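You operate a simulated robot arm through the tools that you are given. There is no shell and no other tool.

You run a simulated robot arm. Do the job below in one go: nothing can be reset, and whatever is moved stays where it is left.

JOB
Grease the brass cock body's mouth, fit the steel plug and lock it.
Fine: use the stub brush and the grease pot, and put the brush back. Set down upright: stub brush. A coat counts when it lies all over at full strength: go over it till it gets no stronger.

The check looks at the end state, three seconds after you hand in, the way a careful person would. Anything else that was tipped, shoved, dropped, spilled or broken makes it a failure.

ROBOT AND FRAMES
A 7-joint arm with a two-finger parallel gripper, fixed in place. Base frame: the origin is on the floor under the middle of its stand, x ahead of it, y to its left, z up; the work surface is at about z = 0.86. Lengths are in m, angles in rad, forces in N, time in s.
With the tool pointing down near the work surface it reaches from about 0.52 to 0.96 m from the base axis. Its first joint turns from -2.897 to 2.897 rad. Payload 3.91 kg.
The TCP is the grasp point between the finger pads, 0.03 m short of the fingertips. In the tool frame z runs along the fingers and y along their closing line. The gripper opens to 0.11 m. The fingers are 0.02 m wide and 0.01 m thick; the gripper's body (0.048 by 0.112 m) begins 0.055 m behind the TCP.
Orientation is that of the tool frame in the base frame, as [roll, pitch, yaw] about the fixed x, y, z axes, in that order (R = Rz(yaw) Ry(pitch) Rx(roll)). With the fingers straight down and closing along the base's y, the tool's x points along the base's -x, its y along +y and its z along -z.

CONTROLS
- The arm moves only by the tool send_rows. Its arguments are lists of equal length, an entry for each row: "dp": the shift along the base's x, y, z in cm, a list of three; "rotation": the turn, a rotation vector about the base's x, y, z in rad, a list of three; "gripper": the opening, from 0 (shut) to 1 (fully open). In form: {"dp": [[x, y, z], ...], "rotation": [[wx, wy, wz], ...], "gripper": [gripper, ...]}. A call has 1 to 20 rows; each row shifts and turns the commanded pose from where the row before left it. Rows are played at 5 a second. More than 0.05 m and 0.15 rad between two rows, or a gripper value outside its range, and nothing of the call is played. Where a pose cannot be reached the arm comes as near as it can. A force on the tool above 90 N (or 10 N above the force at the start of the call, whichever is more), or a blocked arm, ends the call early, and 0.2 s more pass. The fingers move at their own pace (about 0.072 m/s each) and stop on an object; they squeeze with about 29 N. The grip force told is the motor's: it shows also when the fingers shut on nothing. Time passes only in rows, and 0.2 s behind the last, so rows that do not move let the fingers close. The reply holds the time, the measured pose of the TCP, the force on the tool along the base axes, the opening and the grip force, in the units named above and with some noise, with the torque about the TCP (base axes, N m) and any sound that the robot's microphone picked up.
- Cameras (640 x 400 px; columns grow to the right, rows downward): "scene" is fixed at [0.2227, -0.6516, 1.6215]; the picture's right is [0.56, -0.83, 0.00], its down [-0.63, -0.43, -0.64] and it looks along [0.53, 0.36, -0.77] (base axes); focal length 346 px, centre (320, 200). "wrist" rides on the gripper at [0.072, 0.017, -0.103] in the tool frame; the picture's right is [-0.23, 0.97, 0.00], its down [-0.76, -0.18, -0.62] and it looks along [-0.61, -0.14, 0.78] (tool axes); focal length 222 px, centre (320, 200). There is no depth. A picture from a camera that has moved, and an enlarged one, comes with that camera's place and axes in the base frame and with its lens.
- grab_frame(camera): a new picture of that camera. It takes no simulated time.
- raise_lower(by): slides the trunk up (or, below 0, down) by that many m; the arm rides with it, the base frame stays. It gives what a move gives, with no picture.
- close_up(camera, box): a new picture of the part [left, top, right, bottom] of that camera's present view, enlarged. It takes no simulated time.
- hand_in(): hands the job in; it is judged then, once.

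Nothing tells you positions but the pictures and the camera data. Unless the task says otherwise, let go and move clear before handing in.

The tools are called after "Call:" by a JSON object that holds its "api" and its "payload". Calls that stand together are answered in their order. send_rows: Moves the arm, as the interface text tells. Its arguments: {"type":"object","properties":{"dp":{"type":"array"},"rotation":{"type":"array"},"gripper":{"type":"array"}},"required":["dp","rotation","gripper"]} The other tools are called the same way: raise_lower (by) moves the trunk up or down; grab_frame (camera) takes a picture; close_up (camera, box) takes an enlarged picture of a part of a camera's view; hand_in () hands the job in.

At the start:

```text
t: 0.0
ee_pos: [0.4939, -0.2539, 1.193]
ee_rot: [3.141, 0.001, 3.141]
force: [-0.8, 0.0, 0.1]
torque: [0.0, 0.02, 0.04]
grip_width: 0.1101
grip_force: 0.1
trunk travel left (down, up): [-0.625, 0.057]
```

scene: 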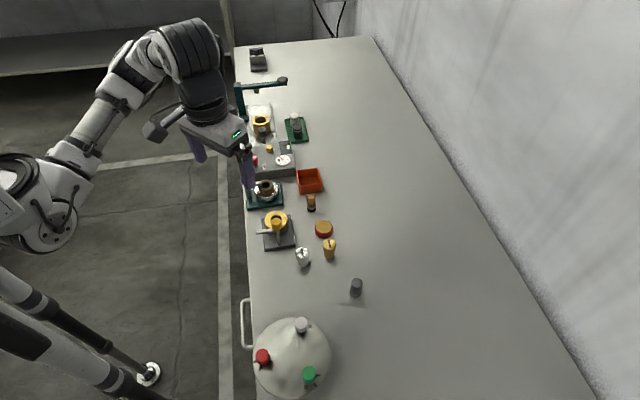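
wrist: 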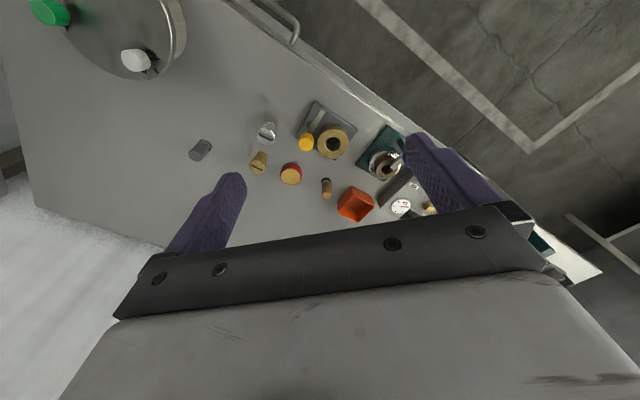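

The bench shows a row of fixtures, a brass body, some plugs, a brush and a pot along its near edge. I'll enlarge the views to tell them apart before moving anything.

Call:
{"api": "close_up", "payload": {"camera": "scene", "box": [235, 170, 375, 310]}}

Call:
{"api": "close_up", "payload": {"camera": "scene", "box": [230, 70, 340, 190]}}

Call:
{"api": "close_up", "payload": {"camera": "wrist", "box": [180, 80, 440, 240]}}

```text
2.86 times, centred on (305, 240) of scene
camera zoom: at [0.2227, -0.6516, 1.6215], right [0.56, -0.83, 0.0], down [-0.63, -0.43, -0.64], along [0.53, 0.36, -0.77], focal length 989 px, centre (363, 86)
```

zoom: 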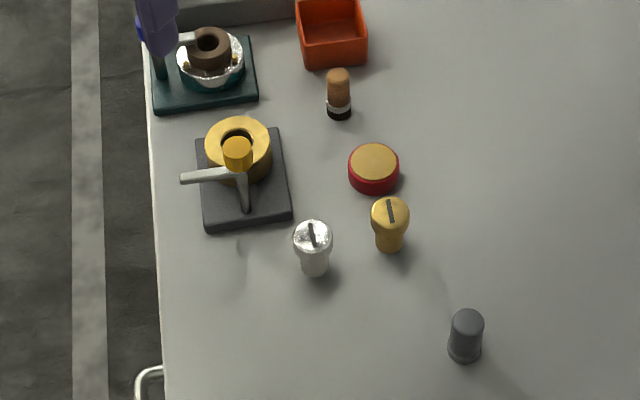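

```text
3.33 times, centred on (285, 130) of scene
camera zoom: at [0.2227, -0.6516, 1.6215], right [0.56, -0.83, 0.0], down [-0.63, -0.43, -0.64], along [0.53, 0.36, -0.77], focal length 1154 px, centre (437, 433)
```

zoom: 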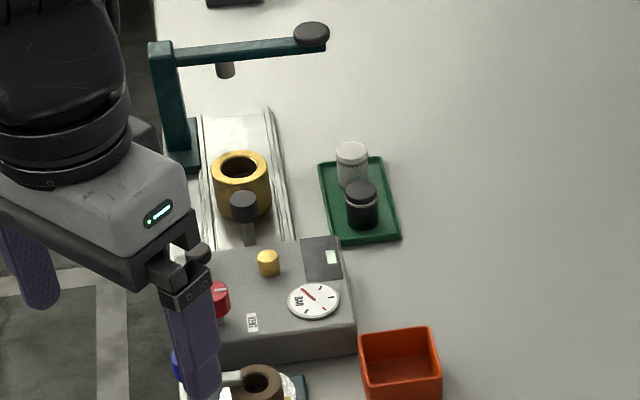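

```text
2.46 times, centred on (310, 160) of wrist
camera zoom: at [0.4219, -0.237, 1.2973], right [0.23, 0.97, 0.0], down [0.76, -0.18, 0.62], along [0.61, -0.14, -0.78], focal length 547 px, centre (345, 298)
```

zoom: 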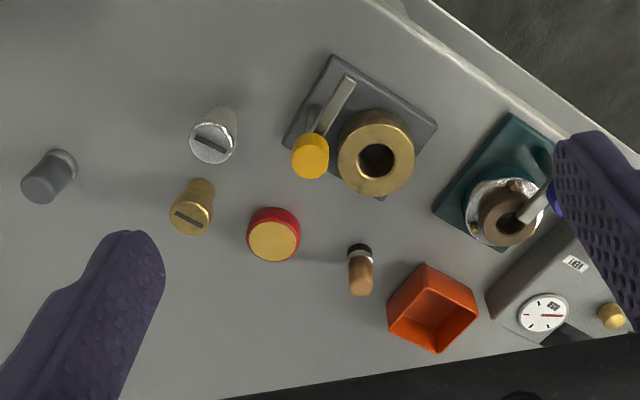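

I take the brass cock body to be the one on the grey plate with the yellow-knobbed lever, near (0.60, -0.26). The red pot, the wooden-handled brush and the two slotted plugs stand beyond it, so I'll enlarge each.

Call:
{"api": "close_up", "payload": {"camera": "wrist", "box": [290, 90, 370, 140]}}

Call:
{"api": "close_up", "payload": {"camera": "scene", "box": [250, 200, 306, 256]}}

Call:
{"api": "close_up", "payload": {"camera": "wrist", "box": [240, 110, 350, 210]}}

Call:
{"api": "close_up", "payload": {"camera": "scene", "box": [290, 185, 350, 270]}}

Call:
{"api": "close_up", "payload": {"camera": "scene", "box": [235, 170, 295, 215]}}

Call:
{"api": "close_up", "payload": {"camera": "scene", "box": [240, 300, 360, 400]}}

```text
8.00 times, centred on (330, 115) of wrist
camera zoom: at [0.4219, -0.237, 1.2973], right [0.23, 0.97, 0.0], down [0.76, -0.18, 0.62], along [0.61, -0.14, -0.78], focal length 1777 px, centre (240, 880)
```

zoom: 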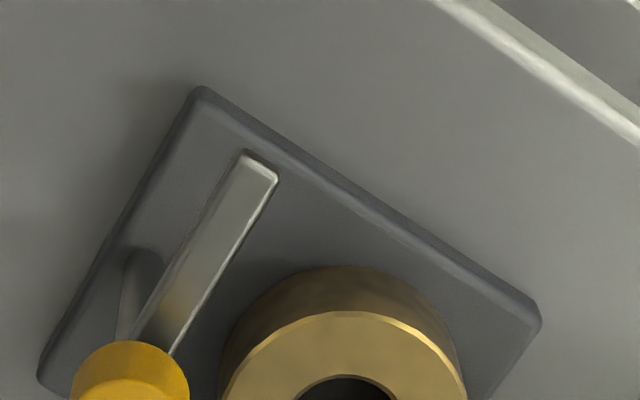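

```text
7.14 times, centred on (278, 228) of scene
camera zoom: at [0.2227, -0.6516, 1.6215], right [0.56, -0.83, 0.0], down [-0.63, -0.43, -0.64], along [0.53, 0.36, -0.77], focal length 2472 px, centre (620, 0)
```

zoom: 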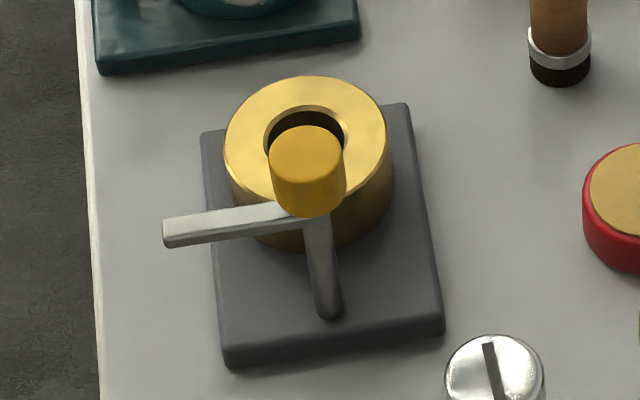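

```text
4.00 times, centred on (295, 160) of wrist
camera zoom: at [0.4219, -0.237, 1.2973], right [0.23, 0.97, 0.0], down [0.76, -0.18, 0.62], along [0.61, -0.14, -0.78], focal length 888 px, centre (420, 360)
```

zoom: 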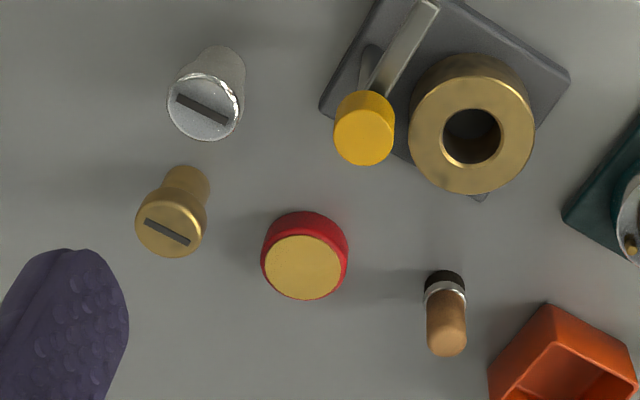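

```text
4.71 times, centred on (320, 228) of scene
camera zoom: at [0.2227, -0.6516, 1.6215], right [0.56, -0.83, 0.0], down [-0.63, -0.43, -0.64], along [0.53, 0.36, -0.77], focal length 1629 px, centre (320, 71)
```

zoom: 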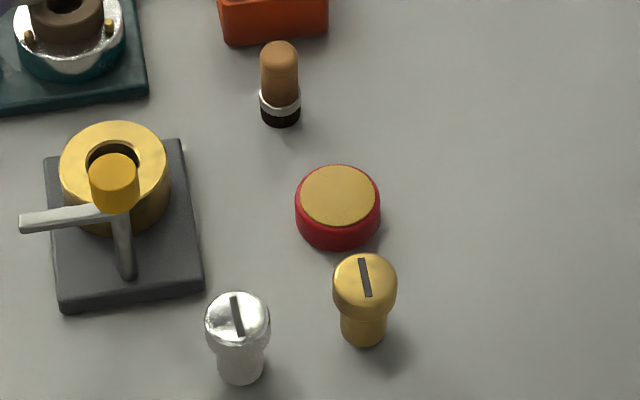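

```text
8.89 times, centred on (265, 192) of scene
camera zoom: at [0.2227, -0.6516, 1.6215], right [0.56, -0.83, 0.0], down [-0.63, -0.43, -0.64], along [0.53, 0.36, -0.77], focal length 3076 px, centre (809, 267)
```

zoom: 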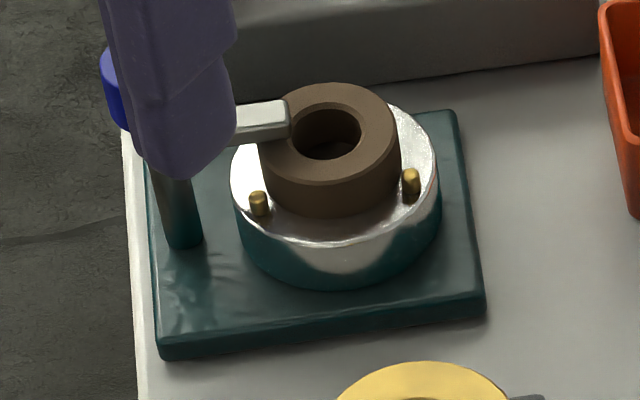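

```text
4.00 times, centred on (300, 350) of scene
camera zoom: at [0.2227, -0.6516, 1.6215], right [0.56, -0.83, 0.0], down [-0.63, -0.43, -0.64], along [0.53, 0.36, -0.77], focal length 1384 px, centre (400, -400)
```

zoom: 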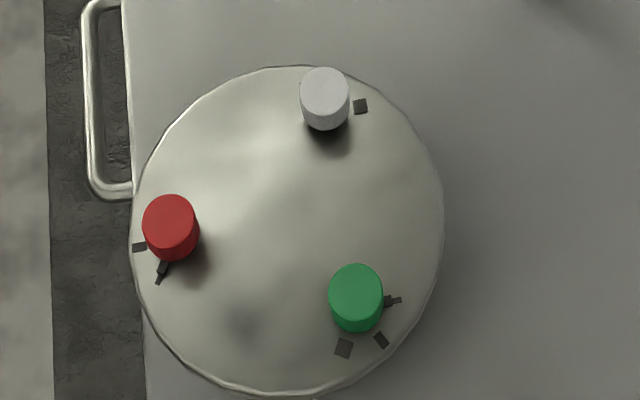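

The brass body's mouth sits near (0.604, -0.254, 0.90). The post and swing bar with the yellow knob are near (0.565, -0.294), the steel plug near (0.56, -0.37), the pot near (0.667, -0.362) and the brush near (0.711, -0.291). I'll lower the wrist camera for a closer look before touching anything.

Call:
{"api": "send_rows", "payload": {"dp": [[0.5, -1.5, -4], [0.5, -1.5, -4], [0.5, -1.5, -4], [0, 0, 0]], "rotation": [[0, 0, 0], [0, 0, 0], [0, 0, 0], [0, 0, 0]], "gripper": [1, 1, 1, 1]}}

Call:
{"api": "grab_frame", "payload": {"camera": "wrist"}}

Call:
{"api": "grab_frame", "payload": {"camera": "scene"}}

```text
t: 1.0
ee_pos: [0.5088, -0.298, 1.0722]
ee_rot: [-3.141, 0.0, -3.14]
force: [0.5, -0.3, 0.0]
torque: [-0.01, -0.02, 0.0]
grip_width: 0.11
grip_force: 0.1
trunk travel left (down, up): [-0.625, 0.057]
```

```text
taken
camera wrist: at [0.4357, -0.2807, 1.1762], right [0.23, 0.97, 0.0], down [0.76, -0.18, 0.62], along [0.61, -0.14, -0.78], focal length 222 px, centre (320, 200)
```

wrist: 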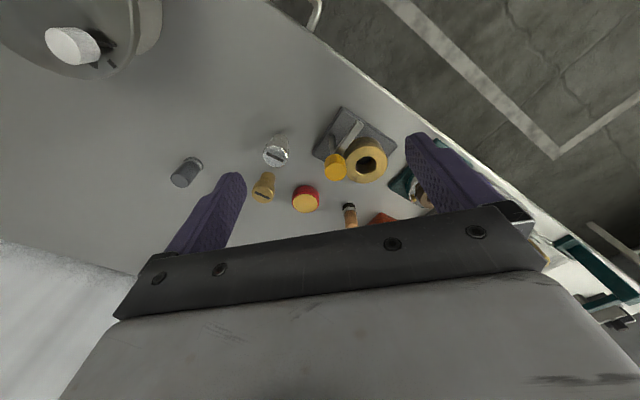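

```text
taken
```

scene: 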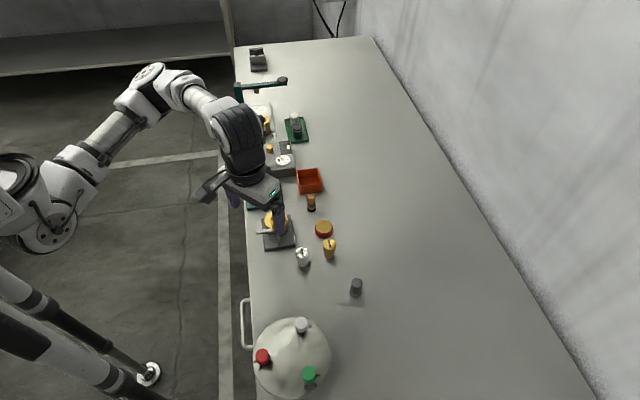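

Call:
{"api": "close_up", "payload": {"camera": "wrist", "box": [300, 95, 410, 195]}}

Call:
{"api": "close_up", "payload": {"camera": "wrist", "box": [240, 120, 370, 240]}}

```text
4.00 times, centred on (355, 145) of wrist
camera zoom: at [0.4357, -0.2807, 1.1762], right [0.23, 0.97, 0.0], down [0.76, -0.18, 0.62], along [0.61, -0.14, -0.78], focal length 888 px, centre (180, 420)
```

zoom: 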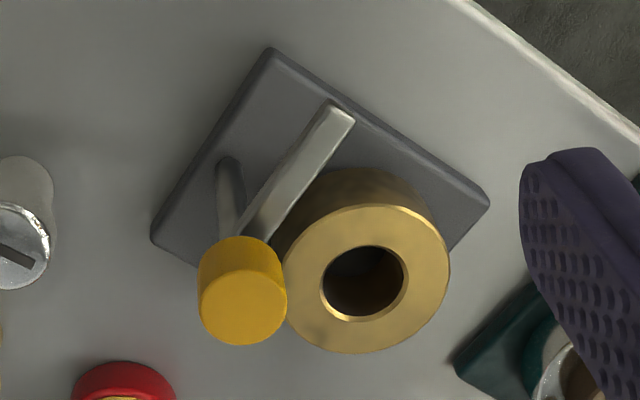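

```text
3.33 times, centred on (305, 180) of wrist
camera zoom: at [0.4357, -0.2807, 1.1762], right [0.23, 0.97, 0.0], down [0.76, -0.18, 0.62], along [0.61, -0.14, -0.78], focal length 740 px, centre (370, 267)
```

zoom: 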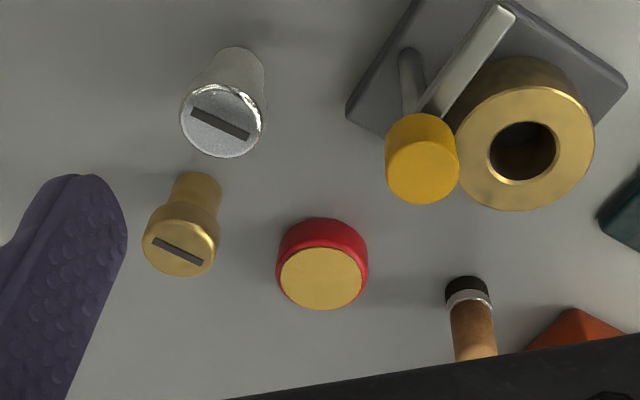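

The mouth, bar and knob are clear now, and the pot looks open with yellowish grease nearly flush with its rim. I'll check the fine shape of the plugs, pot and brush before picking the brush up.

Call:
{"api": "close_up", "payload": {"camera": "scene", "box": [290, 235, 345, 275]}}

Call:
{"api": "close_up", "payload": {"camera": "scene", "box": [298, 185, 340, 245]}}

Call:
{"api": "close_up", "payload": {"camera": "wrist", "box": [255, 125, 325, 215]}}

```text
10.00 times, centred on (318, 255) of scene
camera zoom: at [0.2227, -0.6516, 1.6215], right [0.56, -0.83, 0.0], down [-0.63, -0.43, -0.64], along [0.53, 0.36, -0.77], focal length 3461 px, centre (345, -350)
```

zoom: 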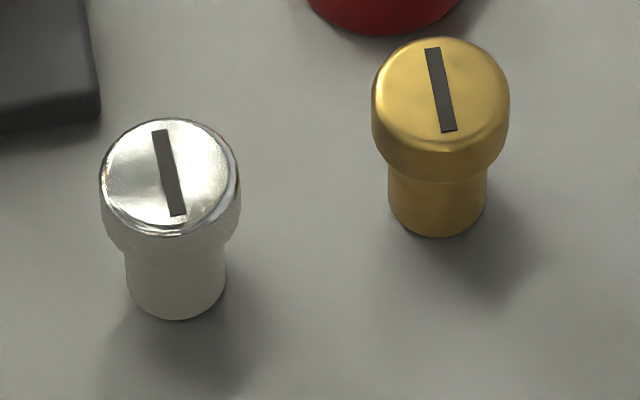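

```text
6.67 times, centred on (319, 215) of scene
camera zoom: at [0.2227, -0.6516, 1.6215], right [0.56, -0.83, 0.0], down [-0.63, -0.43, -0.64], along [0.53, 0.36, -0.77], focal length 2307 px, centre (327, 100)
```

zoom: 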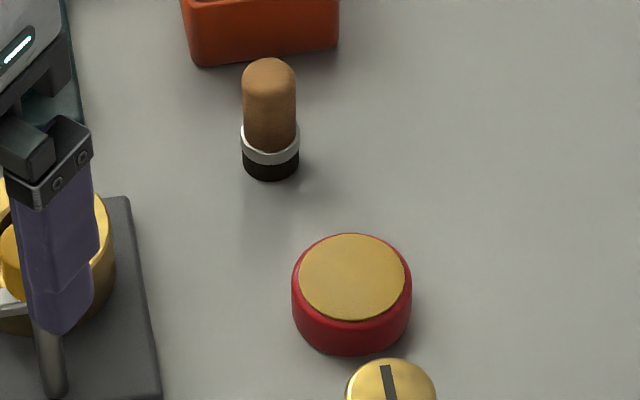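

```text
4.44 times, centred on (290, 170) of wrist
camera zoom: at [0.4357, -0.2807, 1.1762], right [0.23, 0.97, 0.0], down [0.76, -0.18, 0.62], along [0.61, -0.14, -0.78], focal length 987 px, centre (453, 333)
```

zoom: 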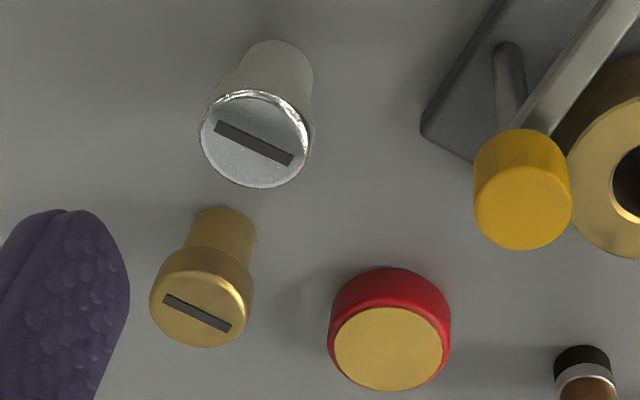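

The brush is about 6 cm tall and stands bristles-down near (0.709, -0.292), with the handle from about z 0.884 to 0.92. I'll go above it with the fingers part open and check the alignment.

Call:
{"api": "send_rows", "payload": {"dp": [[4, 0.14, -0.6], [4, 0.14, -0.6], [4, 0.14, -0.6], [4, 0.14, -0.6], [4, 0.14, -0.6], [0, 0, -2], [0, 0, 0]], "rotation": [[0, 0, 0], [0, 0, 0], [0, 0, 0], [0, 0, 0], [0, 0, 0], [0, 0, 0], [0, 0, 0]], "gripper": [1, 0.8, 0.6, 0.6, 0.6, 0.6, 0.6]}}

Call:
{"api": "grab_frame", "payload": {"camera": "wrist"}}

Call:
{"api": "close_up", "payload": {"camera": "scene", "box": [240, 140, 380, 260]}}

```text
t: 2.6
ee_pos: [0.7064, -0.2896, 1.0214]
ee_rot: [3.141, -0.002, -3.141]
force: [0.5, 0.1, 0.0]
torque: [0.0, 0.02, 0.0]
grip_width: 0.0658
grip_force: 0.0
trunk travel left (down, up): [-0.625, 0.057]
```

```text
taken
camera wrist: at [0.6348, -0.2718, 1.1262], right [0.23, 0.97, 0.0], down [0.76, -0.18, 0.62], along [0.61, -0.14, -0.78], focal length 222 px, centre (320, 200)
```

wrist: 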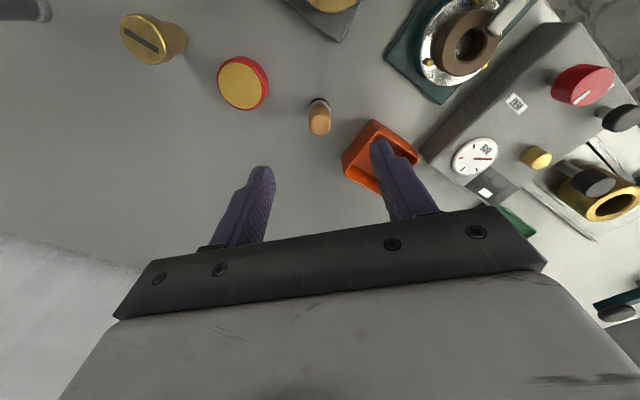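

```text
3.33 times, centred on (310, 200) of scene
camera zoom: at [0.2227, -0.6516, 1.6215], right [0.56, -0.83, 0.0], down [-0.63, -0.43, -0.64], along [0.53, 0.36, -0.77], focal length 1154 px, centre (353, 200)
```

zoom: 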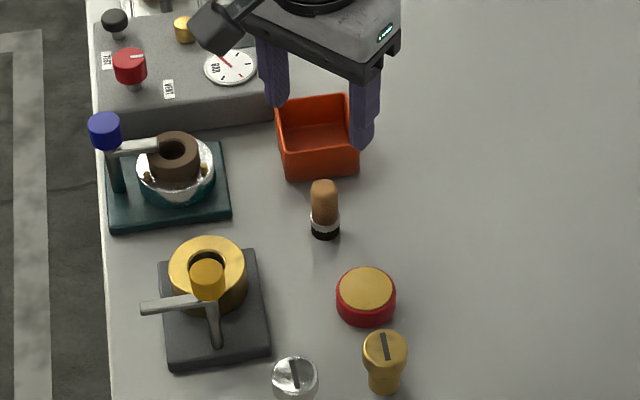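

The gripper is above the brush region, so I'll enlarge the wrist view to measure the offset.

Call:
{"api": "close_up", "payload": {"camera": "wrist", "box": [270, 70, 370, 170]}}

Call:
{"api": "close_up", "payload": {"camera": "scene", "box": [295, 160, 335, 220]}}

```text
4.00 times, centred on (320, 120) of wrist
camera zoom: at [0.6348, -0.2718, 1.1262], right [0.23, 0.97, 0.0], down [0.76, -0.18, 0.62], along [0.61, -0.14, -0.78], focal length 888 px, centre (320, 520)
```

zoom: 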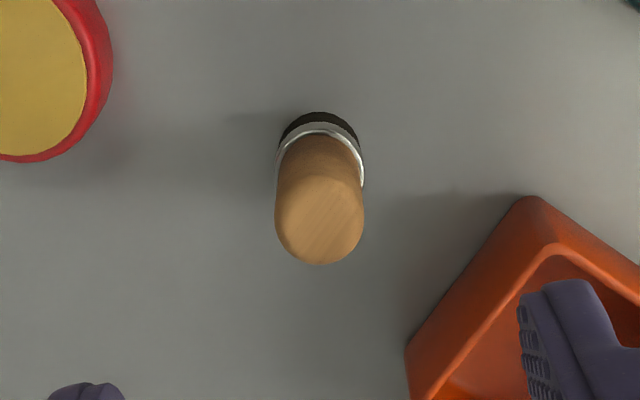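

```text
6.67 times, centred on (315, 190) of scene
camera zoom: at [0.2227, -0.6516, 1.6215], right [0.56, -0.83, 0.0], down [-0.63, -0.43, -0.64], along [0.53, 0.36, -0.77], focal length 2307 px, centre (353, 267)
```

zoom: 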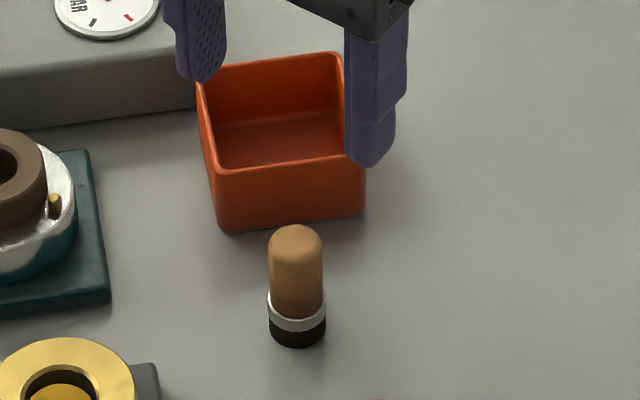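

The handle axis is near (0.7085, -0.289), about 2 mm forward of the TCP. I'll descend with a narrower opening so the tray is cleared, then close on the upper handle.

Call:
{"api": "send_rows", "payload": {"dp": [[0.2, 0, 0], [0, 0, -2.5], [0, 0, -2.5], [0, 0, -2.5], [0, 0, -2.5], [0, 0, 0], [0, 0, 0], [0, 0, 0], [0, 0, 0]], "rotation": [[0, 0, 0], [0, 0, 0], [0, 0, 0], [0, 0, 0], [0, 0, 0], [0, 0, 0], [0, 0, 0], [0, 0, 0], [0, 0, 0]], "gripper": [0.42, 0.42, 0.42, 0.42, 0.42, 0.42, 0.1, 0, 0]}}

Call:
{"api": "grab_frame", "payload": {"camera": "wrist"}}

Call:
{"api": "close_up", "payload": {"camera": "scene", "box": [270, 150, 370, 250]}}

```text
t: 4.6
ee_pos: [0.7094, -0.2913, 0.9221]
ee_rot: [-3.141, -0.001, 3.139]
force: [-0.6, 0.8, -0.9]
torque: [0.01, 0.0, 0.06]
grip_width: 0.0202
grip_force: 29.1
trunk travel left (down, up): [-0.625, 0.057]
```

```text
taken
camera wrist: at [0.6375, -0.2744, 1.0265], right [0.23, 0.97, 0.0], down [0.76, -0.18, 0.62], along [0.61, -0.14, -0.78], focal length 222 px, centre (320, 200)
```

wrist: 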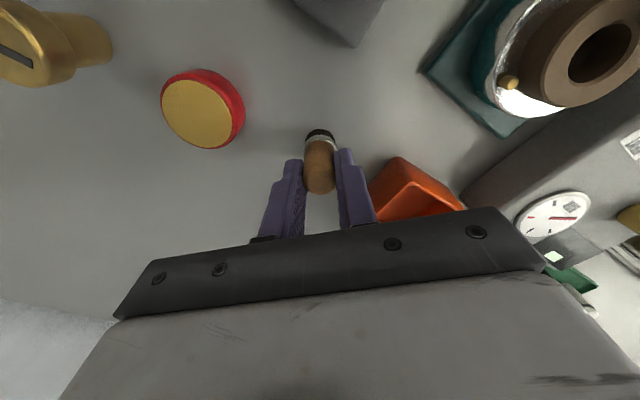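

```text
4.00 times, centred on (320, 200) of scene
camera zoom: at [0.2227, -0.6516, 1.6215], right [0.56, -0.83, 0.0], down [-0.63, -0.43, -0.64], along [0.53, 0.36, -0.77], focal length 1384 px, centre (320, 200)
```

zoom: 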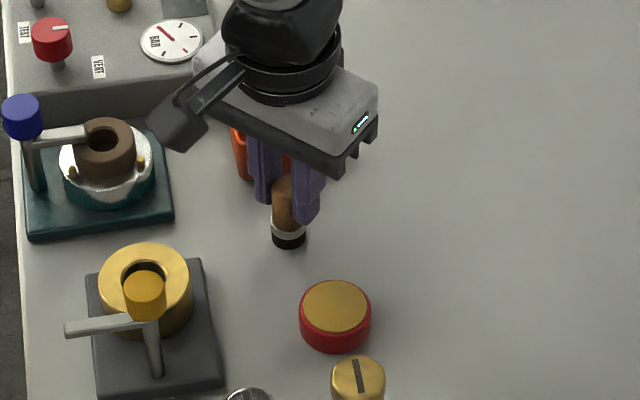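

The brush is held with a 20 mm grip, and its home spot is TCP (0.709, -0.291, 0.922). I'll lift it and carry it over the grease pot.

Call:
{"api": "send_rows", "payload": {"dp": [[0, 0, 3.5], [0, 0, 3.5], [-1.5, -2.4, 0], [-1.5, -2.4, 0], [-1.4, -2.3, 0], [0, 0, 0]], "rotation": [[0, 0, 0], [0, 0, 0], [0, 0, 0], [0, 0, 0], [0, 0, 0], [0, 0, 0]], "gripper": [0, 0, 0, 0, 0, 0]}}

Call:
{"api": "grab_frame", "payload": {"camera": "wrist"}}

Call:
{"api": "close_up", "payload": {"camera": "scene", "box": [270, 190, 370, 260]}}

Call:
{"api": "close_up", "payload": {"camera": "wrist", "box": [250, 60, 390, 220]}}

```text
t: 6.0
ee_pos: [0.6681, -0.3643, 0.9928]
ee_rot: [-3.14, -0.001, 3.142]
force: [-0.6, 0.3, -0.8]
torque: [-0.01, 0.04, -0.02]
grip_width: 0.0201
grip_force: 28.4
trunk travel left (down, up): [-0.625, 0.057]
```

```text
taken
camera wrist: at [0.5955, -0.3462, 1.0971], right [0.23, 0.97, 0.0], down [0.76, -0.18, 0.62], along [0.61, -0.14, -0.78], focal length 222 px, centre (320, 200)
```

wrist: 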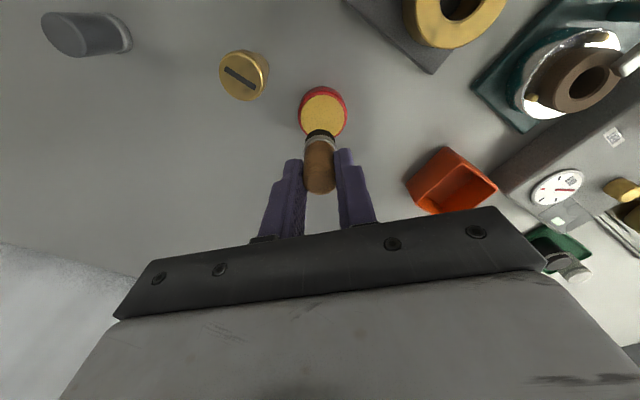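

```text
5.71 times, centred on (320, 225) of scene
camera zoom: at [0.2227, -0.6516, 1.6215], right [0.56, -0.83, 0.0], down [-0.63, -0.43, -0.64], along [0.53, 0.36, -0.77], focal length 1978 px, centre (320, 57)
```

zoom: 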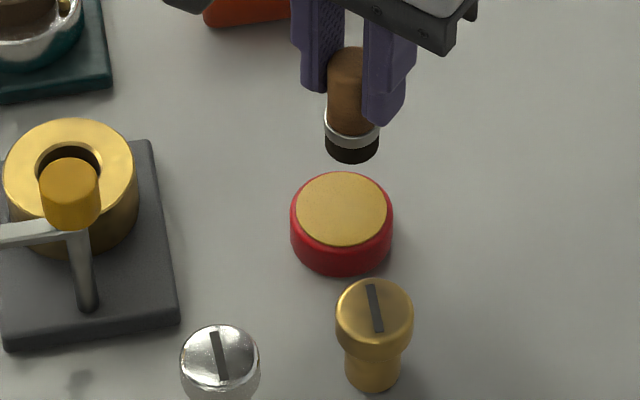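

```text
2.50 times, centred on (320, 140) of wrist
camera zoom: at [0.5955, -0.3462, 1.0971], right [0.23, 0.97, 0.0], down [0.76, -0.18, 0.62], along [0.61, -0.14, -0.78], focal length 555 px, centre (320, 350)
```

zoom: 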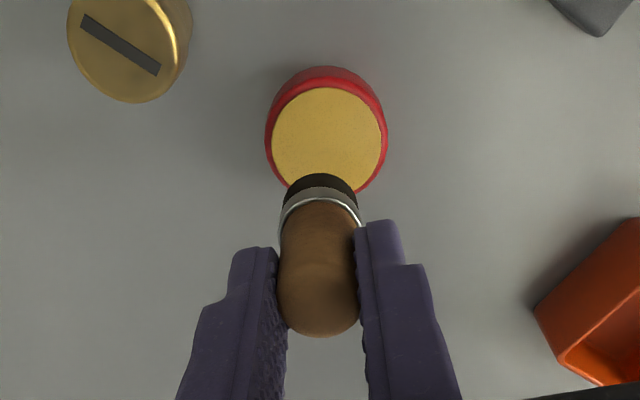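

The pot centre is near (0.6665, -0.359), about 4 mm to the +y side of the brush. I'll centre over it, go down close to the grease and then inch in while watching the force.

Call:
{"api": "send_rows", "payload": {"dp": [[0, 0.4, 0], [0, 0, -2.3], [0, 0, -2.2], [0, 0, 0]], "rotation": [[0, 0, 0], [0, 0, 0], [0, 0, 0], [0, 0, 0]], "gripper": [0, 0, 0, 0]}}

Call:
{"api": "close_up", "payload": {"camera": "scene", "box": [290, 200, 360, 260]}}

Call:
{"api": "close_up", "payload": {"camera": "wrist", "box": [250, 60, 390, 220]}}

```text
t: 7.0
ee_pos: [0.6654, -0.3607, 0.9478]
ee_rot: [-3.141, 0.0, -3.141]
force: [0.4, 0.1, -0.2]
torque: [-0.01, -0.01, 0.02]
grip_width: 0.0197
grip_force: 29.0
trunk travel left (down, up): [-0.625, 0.057]
```

```text
6.67 times, centred on (325, 230) of scene
camera zoom: at [0.2227, -0.6516, 1.6215], right [0.56, -0.83, 0.0], down [-0.63, -0.43, -0.64], along [0.53, 0.36, -0.77], focal length 2307 px, centre (287, 0)
```

zoom: 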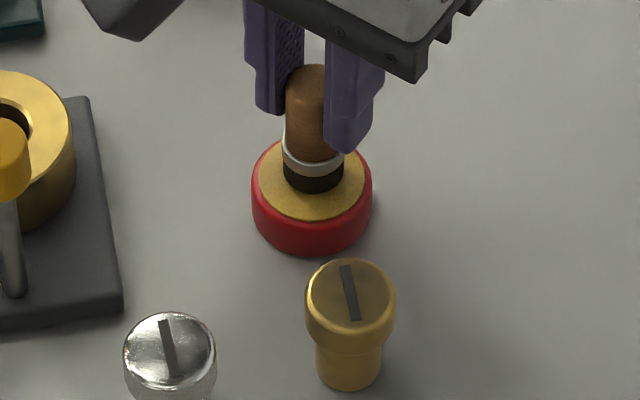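

```text
2.50 times, centred on (320, 140) of wrist
camera zoom: at [0.594, -0.3428, 1.0519], right [0.23, 0.97, 0.0], down [0.76, -0.18, 0.62], along [0.61, -0.14, -0.78], focal length 555 px, centre (320, 350)
```

zoom: 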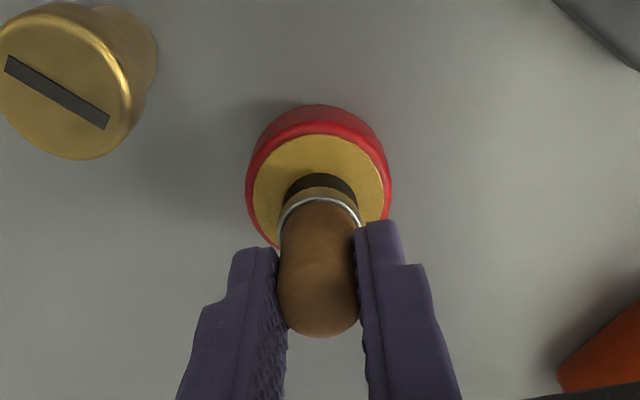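

The bristles are centred over the grease and nearly on it. I'll inch down, watching the force.

Call:
{"api": "send_rows", "payload": {"dp": [[0, 0, -0.2], [0, 0, -0.2], [0, 0, 0]], "rotation": [[0, 0, 0], [0, 0, 0], [0, 0, 0]], "gripper": [0, 0, 0]}}

```text
t: 7.8
ee_pos: [0.6657, -0.3603, 0.9445]
ee_rot: [-3.142, 0.0, -3.142]
force: [0.0, 0.6, -0.7]
torque: [0.03, 0.02, -0.01]
grip_width: 0.0202
grip_force: 28.6
trunk travel left (down, up): [-0.625, 0.057]
```

Call:
{"api": "send_rows", "payload": {"dp": [[0, 0, -0.2], [0, 0, -0.2], [0, 0, 0]], "rotation": [[0, 0, 0], [0, 0, 0], [0, 0, 0]], "gripper": [0, 0, 0]}}

Call:
{"api": "close_up", "payload": {"camera": "scene", "box": [290, 200, 360, 260]}}

```text
t: 8.6
ee_pos: [0.6666, -0.3583, 0.9437]
ee_rot: [-3.139, 0.005, -3.141]
force: [2.9, 1.2, 21.1]
torque: [0.03, -0.13, -0.08]
grip_width: 0.0199
grip_force: 29.1
trunk travel left (down, up): [-0.625, 0.057]
```

```text
6.67 times, centred on (325, 230) of scene
camera zoom: at [0.2227, -0.6516, 1.6215], right [0.56, -0.83, 0.0], down [-0.63, -0.43, -0.64], along [0.53, 0.36, -0.77], focal length 2307 px, centre (287, 0)
```

zoom: 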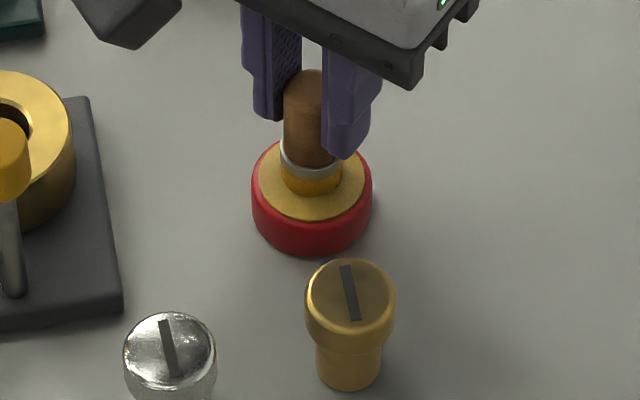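

The bristles have turned grease-yellow, so the brush is loaded. I'll lift off and carry it over the brass body's mouth.

Call:
{"api": "send_rows", "payload": {"dp": [[0, 0, 1], [0, 0, 2.5], [0, 0, 2.5], [-2.1, 3.5, 0], [-2.1, 3.5, 0], [-2.1, 3.5, 0], [0, 0, 0]], "rotation": [[0, 0, 0], [0, 0, 0], [0, 0, 0], [0, 0, 0], [0, 0, 0], [0, 0, 0], [0, 0, 0]], "gripper": [0, 0, 0, 0, 0, 0, 0]}}

Call:
{"api": "grab_frame", "payload": {"camera": "wrist"}}

Call:
{"api": "close_up", "payload": {"camera": "wrist", "box": [250, 60, 390, 220]}}

Call:
{"api": "close_up", "payload": {"camera": "scene", "box": [245, 185, 345, 265]}}

```text
t: 10.2
ee_pos: [0.6018, -0.2561, 0.9989]
ee_rot: [3.141, -0.001, -3.141]
force: [0.5, -0.2, -0.6]
torque: [0.0, -0.05, -0.02]
grip_width: 0.0199
grip_force: 28.7
trunk travel left (down, up): [-0.625, 0.057]
```

```text
taken
camera wrist: at [0.5302, -0.2387, 1.1039], right [0.23, 0.97, 0.0], down [0.76, -0.18, 0.62], along [0.61, -0.14, -0.78], focal length 222 px, centre (320, 200)
```

wrist: 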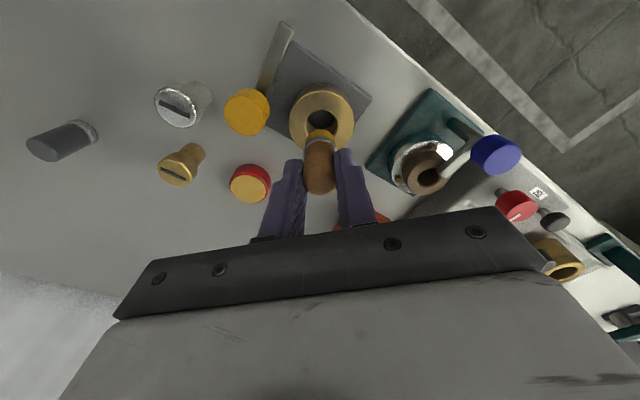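

```text
2.50 times, centred on (320, 140) of wrist
camera zoom: at [0.5302, -0.2387, 1.1039], right [0.23, 0.97, 0.0], down [0.76, -0.18, 0.62], along [0.61, -0.14, -0.78], focal length 555 px, centre (320, 350)
```

zoom: 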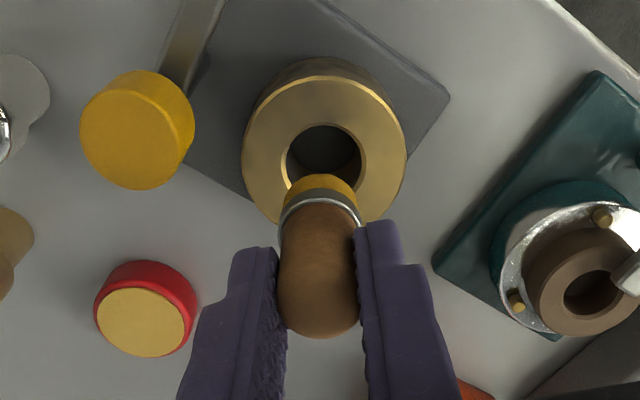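

```text
5.00 times, centred on (295, 225) of scene
camera zoom: at [0.2227, -0.6516, 1.6215], right [0.56, -0.83, 0.0], down [-0.63, -0.43, -0.64], along [0.53, 0.36, -0.77], focal length 1730 px, centre (445, 75)
```

zoom: 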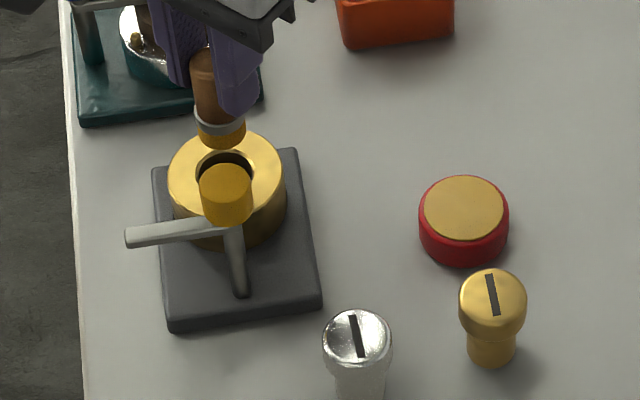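

The brush tip is within 1–2 mm of the mouth's axis. I'll trim the position and lower until the bristles are just above the mouth, then look again.

Call:
{"api": "send_rows", "payload": {"dp": [[0.1, 0.13, 0], [0, 0, -1.5], [0, 0, -1.5], [0, 0, 0]], "rotation": [[0, 0, 0], [0, 0, 0], [0, 0, 0], [0, 0, 0]], "gripper": [0, 0, 0, 0]}}

Call:
{"api": "close_up", "payload": {"camera": "wrist", "box": [250, 60, 390, 220]}}

Call:
{"api": "close_up", "payload": {"camera": "scene", "box": [255, 195, 305, 245]}}

```text
t: 11.2
ee_pos: [0.6057, -0.2527, 0.968]
ee_rot: [3.14, -0.001, 3.141]
force: [-0.3, -0.3, -1.1]
torque: [-0.03, 0.01, -0.02]
grip_width: 0.0202
grip_force: 29.4
trunk travel left (down, up): [-0.625, 0.057]
```

```text
2.50 times, centred on (320, 140) of wrist
camera zoom: at [0.5334, -0.236, 1.0723], right [0.23, 0.97, 0.0], down [0.76, -0.18, 0.62], along [0.61, -0.14, -0.78], focal length 555 px, centre (320, 350)
```

zoom: 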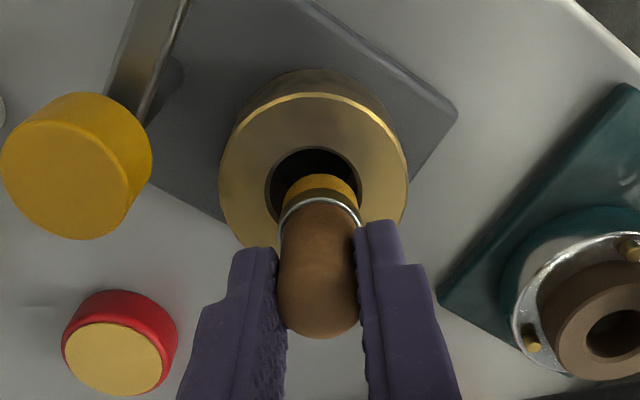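

```text
8.00 times, centred on (280, 220) of scene
camera zoom: at [0.2227, -0.6516, 1.6215], right [0.56, -0.83, 0.0], down [-0.63, -0.43, -0.64], along [0.53, 0.36, -0.77], focal length 2769 px, centre (640, 40)
```

zoom: 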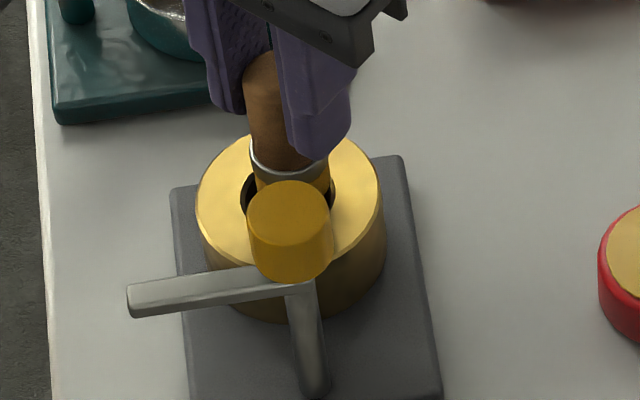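

The body centre works out at (0.604, -0.2545), so the brush is about 2 mm off toward +y. I'll correct that and lower the bristles a few millimetres into the mouth, then check force and picture.

Call:
{"api": "send_rows", "payload": {"dp": [[-0.1, -0.2, 0], [0, 0, -0.4], [0, 0, -0.4], [0, 0, -0.3], [0, 0, 0]], "rotation": [[0, 0, 0], [0, 0, 0], [0, 0, 0], [0, 0, 0], [0, 0, 0]], "gripper": [0, 0, 0, 0, 0]}}

Call:
{"api": "close_up", "payload": {"camera": "wrist", "box": [270, 90, 370, 180]}}

Call:
{"api": "close_up", "payload": {"camera": "scene", "box": [255, 195, 305, 245]}}

```text
t: 12.4
ee_pos: [0.6016, -0.2542, 0.9557]
ee_rot: [3.139, -0.003, 3.139]
force: [-4.5, -1.2, 13.1]
torque: [-0.09, 0.05, 0.02]
grip_width: 0.0205
grip_force: 28.2
trunk travel left (down, up): [-0.625, 0.057]
```

```text
4.44 times, centred on (320, 135) of wrist
camera zoom: at [0.5312, -0.2368, 1.0613], right [0.23, 0.97, 0.0], down [0.76, -0.18, 0.62], along [0.6, -0.14, -0.78], focal length 987 px, centre (320, 489)
```

zoom: 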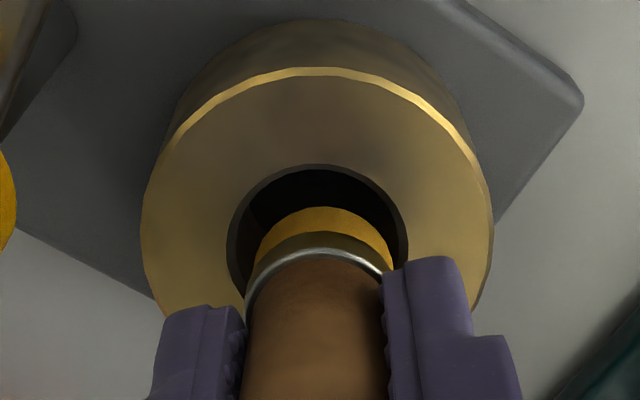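

```text
8.00 times, centred on (280, 220) of scene
camera zoom: at [0.2227, -0.6516, 1.6215], right [0.56, -0.83, 0.0], down [-0.63, -0.43, -0.64], along [0.53, 0.36, -0.77], focal length 2769 px, centre (640, 40)
```

zoom: 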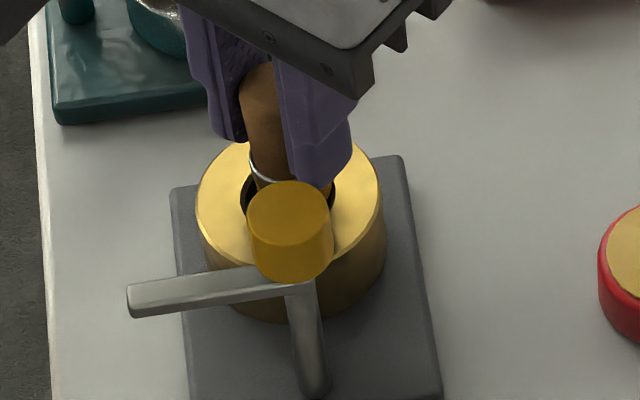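

The bristles touched the rim at the +x side (13 N up). I'll back off and see how the brush sits in the fingers now.

Call:
{"api": "send_rows", "payload": {"dp": [[0, 0, 0.8], [0, 0, 1], [0, 0, 0]], "rotation": [[0, 0, 0], [0, 0, 0], [0, 0, 0]], "gripper": [0, 0, 0]}}

Call:
{"api": "close_up", "payload": {"camera": "wrist", "box": [250, 60, 390, 220]}}

Call:
{"api": "close_up", "payload": {"camera": "scene", "box": [255, 185, 305, 245]}}

```text
t: 13.2
ee_pos: [0.6041, -0.2544, 0.9781]
ee_rot: [3.141, -0.001, 3.141]
force: [-0.3, 0.4, -0.9]
torque: [0.01, 0.01, 0.0]
grip_width: 0.0204
grip_force: 28.3
trunk travel left (down, up): [-0.625, 0.057]
```

```text
2.50 times, centred on (320, 140) of wrist
camera zoom: at [0.533, -0.2373, 1.0815], right [0.23, 0.97, 0.0], down [0.76, -0.18, 0.62], along [0.61, -0.14, -0.78], focal length 555 px, centre (320, 350)
```

zoom: 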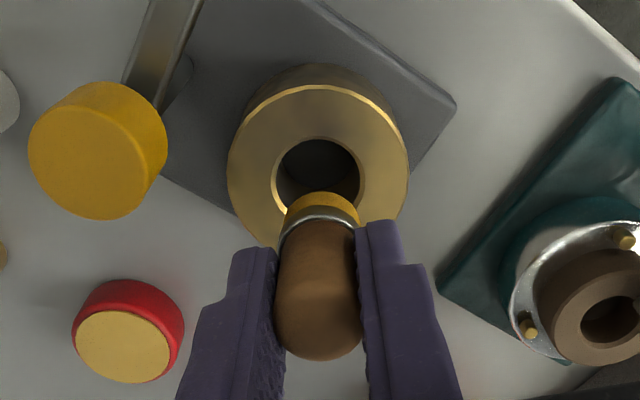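

```text
6.67 times, centred on (280, 215) of scene
camera zoom: at [0.2227, -0.6516, 1.6215], right [0.56, -0.83, 0.0], down [-0.63, -0.43, -0.64], along [0.53, 0.36, -0.77], focal length 2307 px, centre (587, 100)
```

zoom: 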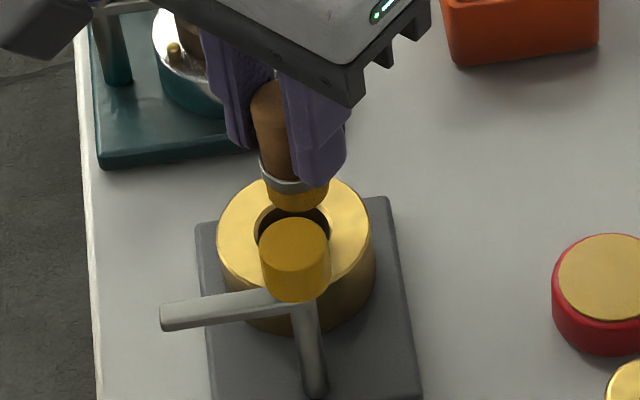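

The brush has shifted a few millimetres in the grip. I'll look closely at its tilt and at the mouth for any grease.

Call:
{"api": "close_up", "payload": {"camera": "scene", "box": [268, 190, 298, 220]}}

Call:
{"api": "close_up", "payload": {"camera": "wrist", "box": [290, 100, 350, 150]}}

Call:
{"api": "close_up", "payload": {"camera": "wrist", "box": [285, 130, 355, 210]}}

```text
13.33 times, centred on (283, 205) of scene
camera zoom: at [0.2227, -0.6516, 1.6215], right [0.56, -0.83, 0.0], down [-0.63, -0.43, -0.64], along [0.53, 0.36, -0.77], focal length 4615 px, centre (813, 133)
```

zoom: 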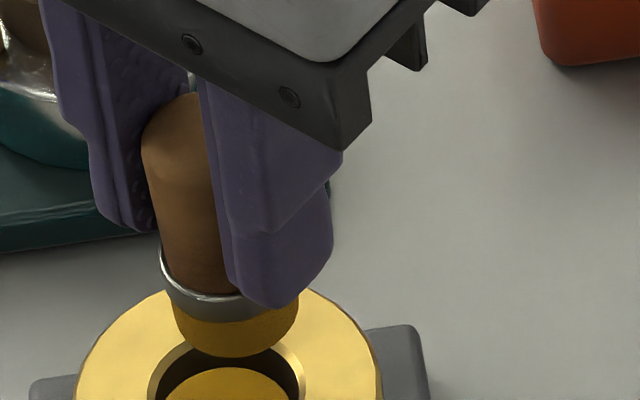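

```text
8.00 times, centred on (320, 125) of wrist
camera zoom: at [0.533, -0.2373, 1.0815], right [0.23, 0.97, 0.0], down [0.76, -0.18, 0.62], along [0.61, -0.14, -0.78], focal length 1777 px, centre (320, 800)
```

zoom: 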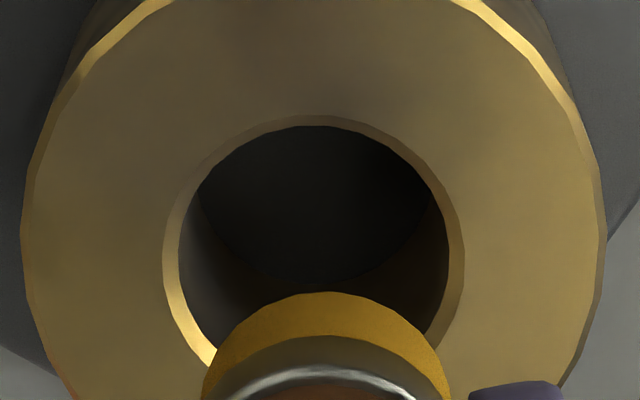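

```text
5.00 times, centred on (320, 170) of wrist
camera zoom: at [0.533, -0.2373, 1.0815], right [0.23, 0.97, 0.0], down [0.76, -0.18, 0.62], along [0.61, -0.14, -0.78], focal length 1111 px, centre (320, 350)
```

zoom: 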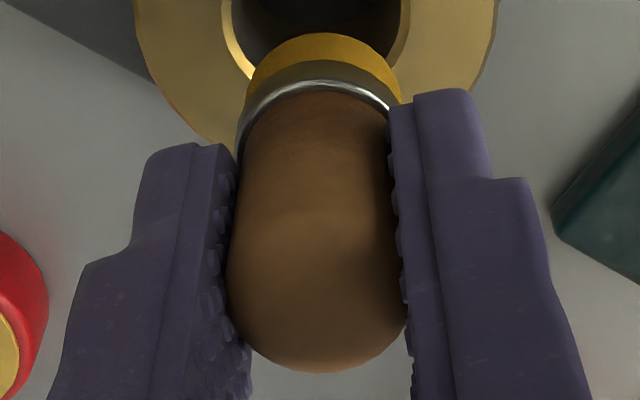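

The tip now sits about 5 mm toward +x of the TCP and about 3 mm higher in the grip. I'll shift the TCP by -5 mm in x to re-centre the bristles on the hole and check.

Call:
{"api": "send_rows", "payload": {"dp": [[-0.5, 0, 0], [0, 0, -0.6], [0, 0, 0]], "rotation": [[0, 0, 0], [0, 0, 0], [0, 0, 0]], "gripper": [0, 0, 0]}}

Call:
{"api": "close_up", "payload": {"camera": "wrist", "box": [280, 90, 360, 150]}}

Call:
{"api": "close_up", "payload": {"camera": "scene", "box": [255, 190, 305, 230]}}

```text
t: 14.0
ee_pos: [0.5981, -0.2548, 0.9695]
ee_rot: [3.141, 0.001, 3.141]
force: [-0.2, -0.4, 0.3]
torque: [0.01, 0.01, 0.02]
grip_width: 0.0202
grip_force: 29.2
trunk travel left (down, up): [-0.625, 0.057]
```

```text
6.67 times, centred on (320, 120) of wrist
camera zoom: at [0.5271, -0.238, 1.0741], right [0.23, 0.97, 0.0], down [0.76, -0.18, 0.62], along [0.61, -0.14, -0.78], focal length 1481 px, centre (320, 733)
```

zoom: 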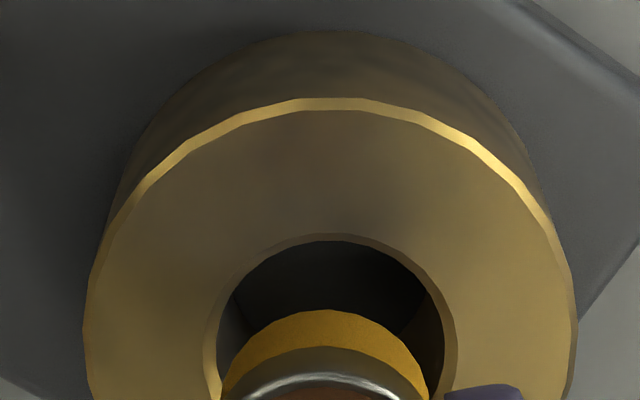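

```text
10.00 times, centred on (280, 210) of scene
camera zoom: at [0.2227, -0.6516, 1.6215], right [0.56, -0.83, 0.0], down [-0.63, -0.43, -0.64], along [0.53, 0.36, -0.77], focal length 3461 px, centre (720, 100)
```

zoom: 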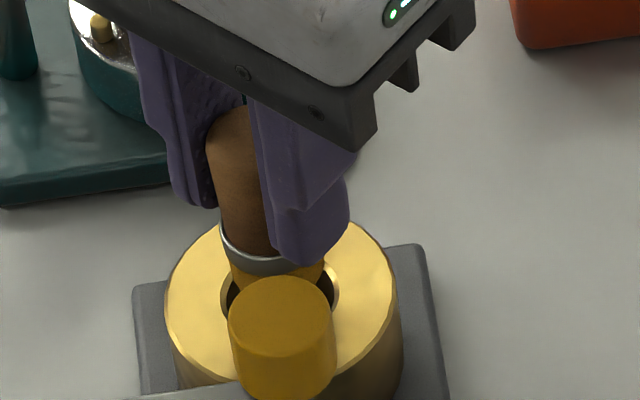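

The bristles look centred over the hole again. I'll lower them slowly into the mouth.

Call:
{"api": "send_rows", "payload": {"dp": [[0, 0, -0.4], [0, 0, -0.4], [0, 0, -0.3], [0, 0, 0]], "rotation": [[0, 0, 0], [0, 0, 0], [0, 0, 0], [0, 0, 0]], "gripper": [0, 0, 0, 0]}}

Call:
{"api": "close_up", "payload": {"camera": "wrist", "box": [270, 90, 370, 190]}}

```text
t: 15.0
ee_pos: [0.5994, -0.2552, 0.9585]
ee_rot: [-3.141, 0.001, -3.14]
force: [0.3, -0.1, -0.7]
torque: [-0.05, 0.0, 0.02]
grip_width: 0.0203
grip_force: 28.5
trunk travel left (down, up): [-0.625, 0.057]
```

```text
4.00 times, centred on (320, 140) of wrist
camera zoom: at [0.527, -0.2377, 1.0631], right [0.23, 0.97, 0.0], down [0.76, -0.18, 0.62], along [0.61, -0.14, -0.78], focal length 888 px, centre (320, 440)
```

zoom: 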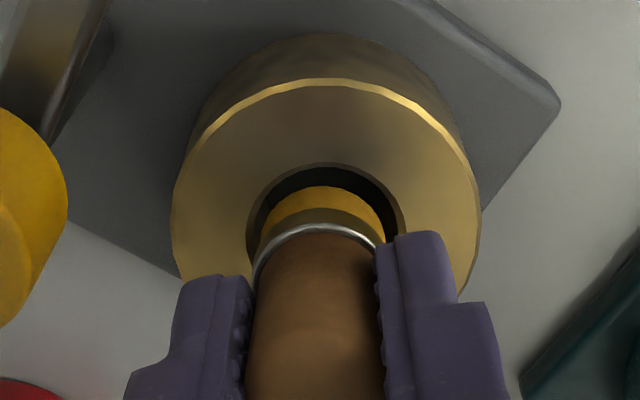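

No contact yet. I'll continue a few millimetres further into the mouth.

Call:
{"api": "send_rows", "payload": {"dp": [[0, 0, -0.2], [0, 0, -0.2], [0, 0, -0.2], [0, 0, 0]], "rotation": [[0, 0, 0], [0, 0, 0], [0, 0, 0], [0, 0, 0]], "gripper": [0, 0, 0, 0]}}

Call:
{"api": "close_up", "payload": {"camera": "wrist", "box": [270, 90, 370, 190]}}

Call:
{"api": "close_up", "payload": {"camera": "scene", "box": [255, 190, 305, 230]}}

```text
t: 16.0
ee_pos: [0.5986, -0.255, 0.9531]
ee_rot: [3.141, 0.0, 3.141]
force: [0.3, -0.5, 0.3]
torque: [0.0, 0.04, 0.03]
grip_width: 0.0202
grip_force: 29.0
trunk travel left (down, up): [-0.625, 0.057]
```

```text
4.00 times, centred on (320, 140) of wrist
camera zoom: at [0.5272, -0.2387, 1.058], right [0.23, 0.97, 0.0], down [0.76, -0.18, 0.62], along [0.61, -0.14, -0.78], focal length 888 px, centre (320, 440)
```

zoom: 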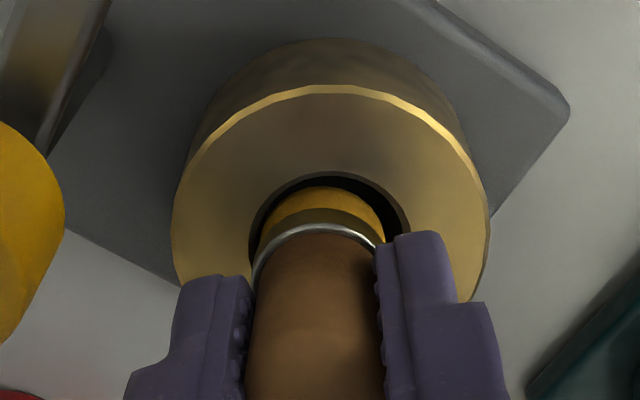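

```text
10.00 times, centred on (280, 210) of scene
camera zoom: at [0.2227, -0.6516, 1.6215], right [0.56, -0.83, 0.0], down [-0.63, -0.43, -0.64], along [0.53, 0.36, -0.77], focal length 3461 px, centre (720, 100)
```

zoom: 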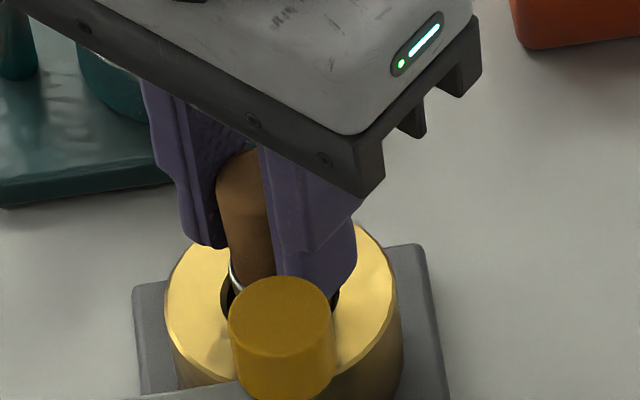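

The bristles are inside the mouth without contact. I'll press gently against the -x wall, where the wrist camera can see it, to find out how the grease transfers.

Call:
{"api": "send_rows", "payload": {"dp": [[-0.15, 0, 0], [-0.15, 0, 0], [0, 0, 0]], "rotation": [[0, 0, 0], [0, 0, 0], [0, 0, 0]], "gripper": [0, 0, 0]}}

Call:
{"api": "close_up", "payload": {"camera": "wrist", "box": [270, 90, 370, 190]}}

```text
t: 16.8
ee_pos: [0.596, -0.2562, 0.9545]
ee_rot: [-3.141, -0.001, 3.141]
force: [6.0, 0.8, 0.8]
torque: [0.03, -0.24, 0.06]
grip_width: 0.0203
grip_force: 28.3
trunk travel left (down, up): [-0.625, 0.057]
```

```text
4.00 times, centred on (320, 140) of wrist
camera zoom: at [0.5248, -0.2382, 1.0582], right [0.23, 0.97, 0.0], down [0.76, -0.18, 0.62], along [0.61, -0.14, -0.78], focal length 888 px, centre (320, 440)
```

zoom: 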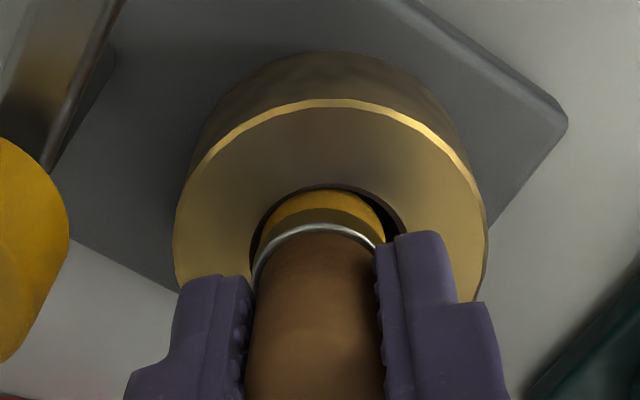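

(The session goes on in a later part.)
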